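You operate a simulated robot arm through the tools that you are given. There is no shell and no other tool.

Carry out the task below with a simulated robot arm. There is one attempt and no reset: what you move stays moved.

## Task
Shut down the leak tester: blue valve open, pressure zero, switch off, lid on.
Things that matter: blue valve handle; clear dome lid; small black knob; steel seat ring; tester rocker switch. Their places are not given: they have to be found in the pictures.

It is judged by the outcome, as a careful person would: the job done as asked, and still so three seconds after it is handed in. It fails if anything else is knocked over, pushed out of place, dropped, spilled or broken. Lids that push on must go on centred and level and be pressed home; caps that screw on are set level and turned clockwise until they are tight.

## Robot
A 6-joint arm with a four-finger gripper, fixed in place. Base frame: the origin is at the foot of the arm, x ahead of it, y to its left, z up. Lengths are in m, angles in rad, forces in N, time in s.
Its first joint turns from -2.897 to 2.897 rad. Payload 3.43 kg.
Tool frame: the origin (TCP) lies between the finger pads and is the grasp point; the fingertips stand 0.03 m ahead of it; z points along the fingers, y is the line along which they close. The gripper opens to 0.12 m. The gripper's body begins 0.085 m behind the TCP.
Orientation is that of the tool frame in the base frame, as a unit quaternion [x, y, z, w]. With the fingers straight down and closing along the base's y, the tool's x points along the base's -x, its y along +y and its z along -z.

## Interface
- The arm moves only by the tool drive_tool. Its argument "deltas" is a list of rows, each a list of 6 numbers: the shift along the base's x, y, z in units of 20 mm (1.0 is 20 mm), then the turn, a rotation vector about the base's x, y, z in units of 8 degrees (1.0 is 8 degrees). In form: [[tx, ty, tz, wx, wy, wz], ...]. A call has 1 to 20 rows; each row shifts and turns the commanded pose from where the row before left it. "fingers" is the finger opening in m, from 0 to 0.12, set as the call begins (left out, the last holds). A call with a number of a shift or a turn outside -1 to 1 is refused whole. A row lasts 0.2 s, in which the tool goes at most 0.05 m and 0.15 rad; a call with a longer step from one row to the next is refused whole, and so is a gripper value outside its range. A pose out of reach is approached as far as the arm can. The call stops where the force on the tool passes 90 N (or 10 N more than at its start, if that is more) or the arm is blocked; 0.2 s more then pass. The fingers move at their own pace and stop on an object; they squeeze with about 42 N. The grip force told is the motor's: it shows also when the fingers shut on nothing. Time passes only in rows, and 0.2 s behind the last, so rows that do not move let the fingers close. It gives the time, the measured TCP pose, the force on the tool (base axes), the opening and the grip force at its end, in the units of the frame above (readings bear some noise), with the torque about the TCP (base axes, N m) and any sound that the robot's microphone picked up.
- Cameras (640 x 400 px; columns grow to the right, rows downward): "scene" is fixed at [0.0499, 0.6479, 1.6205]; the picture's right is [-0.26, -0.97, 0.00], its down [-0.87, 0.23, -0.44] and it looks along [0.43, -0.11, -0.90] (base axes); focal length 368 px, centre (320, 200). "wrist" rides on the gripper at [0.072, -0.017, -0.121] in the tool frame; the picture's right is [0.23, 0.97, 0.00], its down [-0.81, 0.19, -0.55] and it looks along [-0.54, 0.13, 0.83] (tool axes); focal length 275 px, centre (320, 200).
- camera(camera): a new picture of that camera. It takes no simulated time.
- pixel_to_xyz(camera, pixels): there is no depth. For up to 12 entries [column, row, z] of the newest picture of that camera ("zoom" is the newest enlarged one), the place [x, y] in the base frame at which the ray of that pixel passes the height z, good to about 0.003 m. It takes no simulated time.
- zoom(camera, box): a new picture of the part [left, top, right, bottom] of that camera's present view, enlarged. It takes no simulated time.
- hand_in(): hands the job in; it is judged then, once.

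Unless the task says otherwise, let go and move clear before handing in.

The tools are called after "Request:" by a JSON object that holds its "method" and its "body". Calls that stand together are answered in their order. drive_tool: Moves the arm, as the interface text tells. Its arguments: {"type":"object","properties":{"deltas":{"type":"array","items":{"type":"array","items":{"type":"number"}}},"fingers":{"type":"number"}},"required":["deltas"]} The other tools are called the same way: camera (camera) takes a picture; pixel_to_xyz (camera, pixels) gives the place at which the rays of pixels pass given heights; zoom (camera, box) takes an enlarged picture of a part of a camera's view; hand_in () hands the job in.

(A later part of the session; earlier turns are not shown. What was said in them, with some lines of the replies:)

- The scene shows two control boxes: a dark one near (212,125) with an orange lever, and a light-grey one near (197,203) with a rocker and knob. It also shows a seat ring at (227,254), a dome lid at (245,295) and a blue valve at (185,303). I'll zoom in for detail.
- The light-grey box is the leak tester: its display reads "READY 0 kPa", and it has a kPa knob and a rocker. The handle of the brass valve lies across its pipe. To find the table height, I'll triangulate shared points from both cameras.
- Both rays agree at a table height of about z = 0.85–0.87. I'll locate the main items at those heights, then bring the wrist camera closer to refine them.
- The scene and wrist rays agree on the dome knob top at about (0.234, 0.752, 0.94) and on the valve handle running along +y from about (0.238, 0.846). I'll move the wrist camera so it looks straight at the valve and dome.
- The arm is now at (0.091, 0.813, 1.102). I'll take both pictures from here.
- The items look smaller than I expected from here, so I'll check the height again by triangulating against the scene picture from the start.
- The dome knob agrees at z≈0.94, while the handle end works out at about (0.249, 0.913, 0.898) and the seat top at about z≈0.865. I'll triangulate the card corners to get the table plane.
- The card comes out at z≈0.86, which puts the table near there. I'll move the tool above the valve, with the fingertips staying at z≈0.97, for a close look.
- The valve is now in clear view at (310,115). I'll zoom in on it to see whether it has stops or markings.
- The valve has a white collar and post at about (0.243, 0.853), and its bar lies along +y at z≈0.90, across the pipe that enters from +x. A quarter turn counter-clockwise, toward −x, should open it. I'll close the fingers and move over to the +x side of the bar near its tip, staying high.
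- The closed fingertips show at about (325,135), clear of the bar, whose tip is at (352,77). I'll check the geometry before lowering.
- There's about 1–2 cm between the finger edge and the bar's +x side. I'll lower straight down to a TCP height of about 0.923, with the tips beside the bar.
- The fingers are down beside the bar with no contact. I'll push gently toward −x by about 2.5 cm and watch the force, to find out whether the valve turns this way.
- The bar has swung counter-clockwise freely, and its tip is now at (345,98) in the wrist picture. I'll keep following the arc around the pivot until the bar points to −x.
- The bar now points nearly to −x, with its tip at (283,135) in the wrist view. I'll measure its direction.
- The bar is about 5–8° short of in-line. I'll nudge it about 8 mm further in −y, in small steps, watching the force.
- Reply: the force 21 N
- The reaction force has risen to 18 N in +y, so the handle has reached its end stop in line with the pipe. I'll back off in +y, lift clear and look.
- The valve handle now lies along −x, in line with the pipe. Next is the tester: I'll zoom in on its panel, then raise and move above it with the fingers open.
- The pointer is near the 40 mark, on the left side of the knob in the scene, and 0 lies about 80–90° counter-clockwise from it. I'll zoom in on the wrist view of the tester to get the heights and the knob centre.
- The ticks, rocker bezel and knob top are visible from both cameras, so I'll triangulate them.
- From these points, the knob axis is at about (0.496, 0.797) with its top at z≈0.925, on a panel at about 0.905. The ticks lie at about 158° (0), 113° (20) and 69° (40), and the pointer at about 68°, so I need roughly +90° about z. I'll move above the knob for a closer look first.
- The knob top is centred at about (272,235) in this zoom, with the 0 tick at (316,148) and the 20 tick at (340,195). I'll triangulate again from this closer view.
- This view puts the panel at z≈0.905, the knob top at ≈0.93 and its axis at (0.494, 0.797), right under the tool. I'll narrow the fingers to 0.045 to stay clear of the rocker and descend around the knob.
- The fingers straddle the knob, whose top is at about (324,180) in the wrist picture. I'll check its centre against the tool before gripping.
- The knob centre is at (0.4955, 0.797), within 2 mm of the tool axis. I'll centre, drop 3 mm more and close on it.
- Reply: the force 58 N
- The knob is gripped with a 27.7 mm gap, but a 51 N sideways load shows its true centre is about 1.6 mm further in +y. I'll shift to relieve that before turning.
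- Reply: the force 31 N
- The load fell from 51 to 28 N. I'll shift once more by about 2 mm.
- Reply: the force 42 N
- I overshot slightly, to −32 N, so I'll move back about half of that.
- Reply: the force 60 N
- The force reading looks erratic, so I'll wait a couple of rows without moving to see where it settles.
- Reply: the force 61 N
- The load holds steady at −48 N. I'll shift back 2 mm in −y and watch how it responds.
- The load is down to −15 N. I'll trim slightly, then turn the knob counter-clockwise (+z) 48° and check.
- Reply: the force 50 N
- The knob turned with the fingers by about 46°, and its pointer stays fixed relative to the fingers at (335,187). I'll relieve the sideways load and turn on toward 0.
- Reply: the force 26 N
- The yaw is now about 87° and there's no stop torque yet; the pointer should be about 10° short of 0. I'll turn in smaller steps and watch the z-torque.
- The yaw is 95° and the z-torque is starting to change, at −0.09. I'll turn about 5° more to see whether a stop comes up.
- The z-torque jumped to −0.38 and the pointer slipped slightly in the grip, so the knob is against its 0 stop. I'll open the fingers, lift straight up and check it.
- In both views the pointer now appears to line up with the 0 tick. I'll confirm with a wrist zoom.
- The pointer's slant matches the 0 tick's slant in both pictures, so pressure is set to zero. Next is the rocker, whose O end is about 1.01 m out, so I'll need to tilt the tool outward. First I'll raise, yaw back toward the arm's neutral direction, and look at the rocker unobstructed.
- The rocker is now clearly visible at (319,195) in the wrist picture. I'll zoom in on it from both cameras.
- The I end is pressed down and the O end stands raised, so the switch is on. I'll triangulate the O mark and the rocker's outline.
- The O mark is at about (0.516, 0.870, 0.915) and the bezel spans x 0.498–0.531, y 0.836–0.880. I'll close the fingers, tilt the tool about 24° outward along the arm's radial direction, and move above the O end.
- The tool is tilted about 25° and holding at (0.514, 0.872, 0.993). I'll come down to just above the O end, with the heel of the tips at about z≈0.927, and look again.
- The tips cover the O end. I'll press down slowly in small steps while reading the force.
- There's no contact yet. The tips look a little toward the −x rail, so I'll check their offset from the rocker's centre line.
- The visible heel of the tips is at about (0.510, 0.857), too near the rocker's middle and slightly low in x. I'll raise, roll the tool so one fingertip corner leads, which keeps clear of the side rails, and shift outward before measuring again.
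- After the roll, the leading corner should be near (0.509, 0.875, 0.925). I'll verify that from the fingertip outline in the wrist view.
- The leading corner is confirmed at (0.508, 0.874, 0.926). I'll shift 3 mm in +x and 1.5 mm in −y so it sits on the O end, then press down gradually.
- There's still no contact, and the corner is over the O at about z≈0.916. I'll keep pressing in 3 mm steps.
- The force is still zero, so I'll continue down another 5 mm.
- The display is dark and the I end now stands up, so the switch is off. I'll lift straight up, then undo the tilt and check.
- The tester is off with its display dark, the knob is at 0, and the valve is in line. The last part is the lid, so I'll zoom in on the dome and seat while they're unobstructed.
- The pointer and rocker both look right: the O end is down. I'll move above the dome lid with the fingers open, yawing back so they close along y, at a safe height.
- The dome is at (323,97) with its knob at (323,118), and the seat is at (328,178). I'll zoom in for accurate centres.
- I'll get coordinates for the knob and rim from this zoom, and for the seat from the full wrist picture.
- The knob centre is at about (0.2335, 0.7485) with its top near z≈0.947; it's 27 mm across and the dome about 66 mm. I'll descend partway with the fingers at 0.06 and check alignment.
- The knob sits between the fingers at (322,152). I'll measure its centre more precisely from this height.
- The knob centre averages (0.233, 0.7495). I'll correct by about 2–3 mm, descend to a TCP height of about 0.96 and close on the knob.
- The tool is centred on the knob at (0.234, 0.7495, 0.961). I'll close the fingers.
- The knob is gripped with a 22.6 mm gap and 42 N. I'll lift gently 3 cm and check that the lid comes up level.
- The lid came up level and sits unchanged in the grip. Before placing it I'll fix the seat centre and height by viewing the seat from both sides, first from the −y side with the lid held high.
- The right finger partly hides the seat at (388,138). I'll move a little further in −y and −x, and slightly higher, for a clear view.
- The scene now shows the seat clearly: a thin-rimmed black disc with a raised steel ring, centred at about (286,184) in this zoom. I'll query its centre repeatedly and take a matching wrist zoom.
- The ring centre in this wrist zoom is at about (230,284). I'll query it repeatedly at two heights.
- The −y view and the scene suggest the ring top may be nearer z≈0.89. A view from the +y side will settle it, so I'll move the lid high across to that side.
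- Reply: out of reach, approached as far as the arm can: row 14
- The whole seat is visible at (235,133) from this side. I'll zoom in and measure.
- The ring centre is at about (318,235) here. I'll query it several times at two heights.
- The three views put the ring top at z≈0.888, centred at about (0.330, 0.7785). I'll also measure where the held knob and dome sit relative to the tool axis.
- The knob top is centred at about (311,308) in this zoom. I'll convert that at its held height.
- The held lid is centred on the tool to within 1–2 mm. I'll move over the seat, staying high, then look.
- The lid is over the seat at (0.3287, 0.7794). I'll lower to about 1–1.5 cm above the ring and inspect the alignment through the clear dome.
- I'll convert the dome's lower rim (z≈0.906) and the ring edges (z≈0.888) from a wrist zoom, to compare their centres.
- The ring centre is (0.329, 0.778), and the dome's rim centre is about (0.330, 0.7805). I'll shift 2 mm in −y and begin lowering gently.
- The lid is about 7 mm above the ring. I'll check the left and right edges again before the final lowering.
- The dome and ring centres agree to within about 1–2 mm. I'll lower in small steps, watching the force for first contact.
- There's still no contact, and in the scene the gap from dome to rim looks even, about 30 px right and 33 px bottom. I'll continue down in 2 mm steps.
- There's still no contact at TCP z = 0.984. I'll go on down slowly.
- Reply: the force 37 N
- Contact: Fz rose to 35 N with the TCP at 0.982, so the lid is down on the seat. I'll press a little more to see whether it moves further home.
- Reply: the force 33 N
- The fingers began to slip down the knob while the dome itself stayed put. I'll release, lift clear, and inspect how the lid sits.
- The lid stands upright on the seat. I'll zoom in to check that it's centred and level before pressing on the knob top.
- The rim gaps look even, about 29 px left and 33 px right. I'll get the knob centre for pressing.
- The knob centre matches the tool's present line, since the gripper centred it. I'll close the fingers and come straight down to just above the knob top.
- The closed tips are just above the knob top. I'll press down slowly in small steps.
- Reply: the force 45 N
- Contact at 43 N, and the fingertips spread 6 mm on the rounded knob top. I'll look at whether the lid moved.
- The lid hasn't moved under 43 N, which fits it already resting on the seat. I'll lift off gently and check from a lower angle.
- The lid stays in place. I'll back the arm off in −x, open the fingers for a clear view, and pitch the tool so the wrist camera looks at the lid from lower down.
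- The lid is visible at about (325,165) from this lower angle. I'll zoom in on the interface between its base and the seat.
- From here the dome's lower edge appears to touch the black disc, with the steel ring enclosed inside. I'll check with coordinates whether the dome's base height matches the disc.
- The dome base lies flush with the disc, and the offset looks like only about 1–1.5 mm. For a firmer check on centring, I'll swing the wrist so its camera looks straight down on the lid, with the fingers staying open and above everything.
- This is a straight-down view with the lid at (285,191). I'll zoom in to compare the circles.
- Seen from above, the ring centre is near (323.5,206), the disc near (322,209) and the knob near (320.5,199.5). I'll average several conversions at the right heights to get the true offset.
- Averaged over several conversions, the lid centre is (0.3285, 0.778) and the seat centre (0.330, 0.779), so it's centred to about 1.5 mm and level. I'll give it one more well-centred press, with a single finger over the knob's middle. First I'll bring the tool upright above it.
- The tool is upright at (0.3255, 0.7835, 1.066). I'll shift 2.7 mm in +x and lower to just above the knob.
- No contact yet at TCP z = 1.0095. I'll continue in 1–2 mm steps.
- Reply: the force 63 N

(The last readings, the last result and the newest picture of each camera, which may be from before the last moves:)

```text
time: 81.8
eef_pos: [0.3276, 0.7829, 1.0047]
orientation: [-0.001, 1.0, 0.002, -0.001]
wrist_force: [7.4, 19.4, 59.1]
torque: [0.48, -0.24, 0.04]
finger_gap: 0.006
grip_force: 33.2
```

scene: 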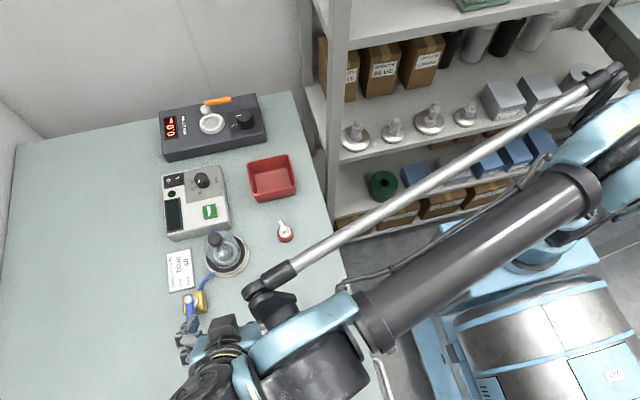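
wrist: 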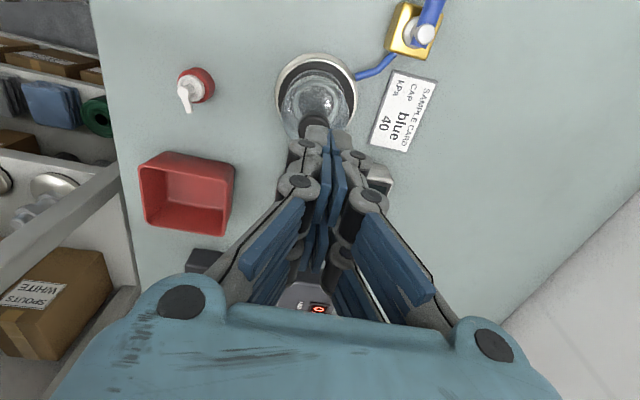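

There's 59 N of press with the tool stopped at z = 1.0047, the same height as in the first press, so the lid is fully home. I'll lift off and clear the area.

Request:
{"method": "drive_tool", "body": {"deltas": [[0, 0, 0.1, 0, 0, 0], [0, 0, 0.15, 0, 0, 0], [0, 0, 0.4, 0, 0, 0], [0, 0, 0.9, 0, 0, 0], [0, 0, 0.9, 0, 0, 0], [0, 0, 0.9, 0, 0, 0], [-0.9, -0.4, 0.5, 0, 0, 0], [-0.9, -0.9, 0.5, 0, 0, 0], [-0.7, -0.9, 0.5, 0, 0, 0], [-0.5, -0.95, 0.3, 0, 0, 0], [-0.5, -0.95, 0, 0, 0, 0], [-0.5, -0.95, 0, 0, 0, 0], [-0.3, -0.95, 0, 0, 0, 0], [0, -0.95, 0, 0, 0, 0], [0, -0.95, 0, 0, 0, 0], [0, -0.95, 0, 0, 0, 0], [0, 0, 0, 0, 0, 0]]}}

Request:
{"method": "camera", "body": {"camera": "scene"}}

Request:
{"method": "camera", "body": {"camera": "wrist"}}

```text
time: 85.4
eef_pos: [0.2424, 0.6048, 1.1053]
orientation: [0.0, 1.0, 0.001, -0.002]
wrist_force: [-0.9, 0.7, -0.7]
torque: [-0.03, -0.03, -0.03]
finger_gap: 0.0
grip_force: 33.3
```

```text
taken
```

scene: 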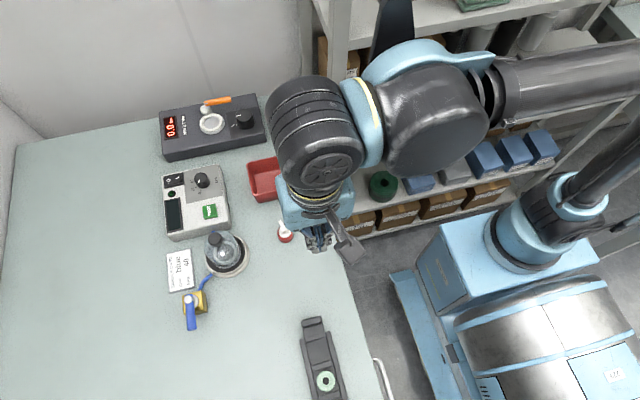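

```text
taken
```

wrist: 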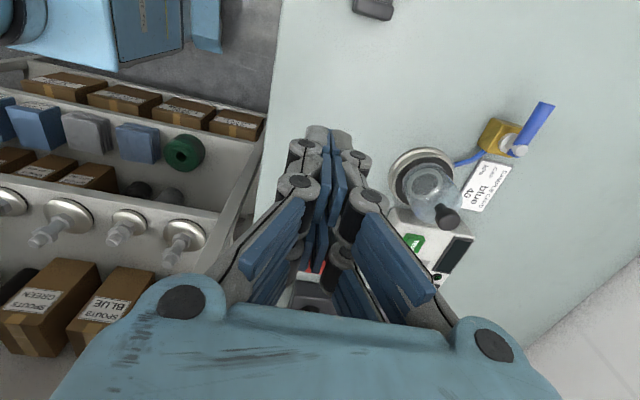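

The arm is clear. I'll take final close-ups of the lid, valve, knob and switch before handing in.

Request:
{"method": "zoom", "body": {"camera": "scene", "box": [160, 215, 270, 335]}}

Request:
{"method": "zoom", "body": {"camera": "scene", "box": [150, 160, 246, 245]}}

Request:
{"method": "zoom", "body": {"camera": "scene", "box": [186, 215, 266, 285]}}

```text
3.33 times, centred on (215, 275) of scene
```

zoom: 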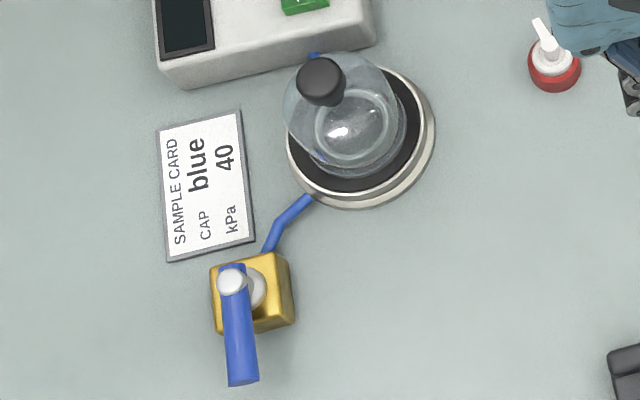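

```text
4.71 times, centred on (198, 202) of scene
```

zoom: 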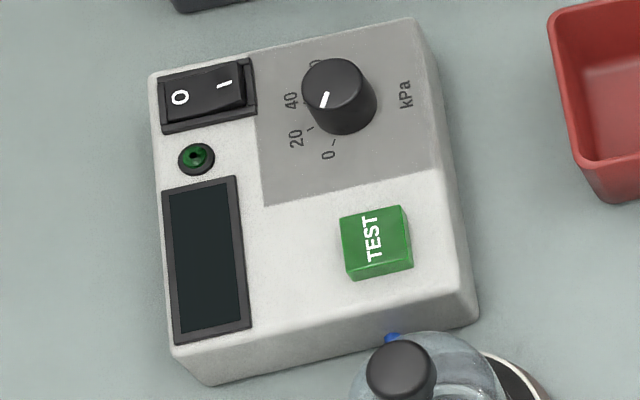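

```text
5.71 times, centred on (226, 250) of scene
```

zoom: 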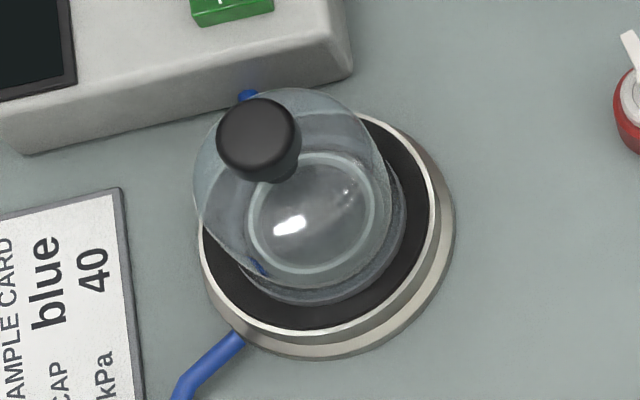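

The final pictures show the valve handle in line with its pipe at (190,315), the knob pointer on 0, the rocker on O with a dark display, and the dome seated level and centred on the ring. Nothing else has moved and the arm is clear, so I'm handing in.

Request:
{"method": "hand_in", "body": {}}

```text
The job is handed in.
```

The leak tester is shut down and the job is handed in. The final pictures show nothing else on the bench out of place.

- **Blue valve:** open. The handle is turned a quarter turn to its end stop, in line with the pipe.
- **Pressure:** zero. The knob is turned back against its stop, with the pointer on 0 kPa.
- **Switch:** off. The O end is pressed down and the display is dark.
- **Lid:** on. The clear dome sits level on the seat ring, centred to about 1.5 mm. I pressed down on it twice, up to 59 N, and it did not move any lower.

I let go of the lid and moved the arm clear before handing in.
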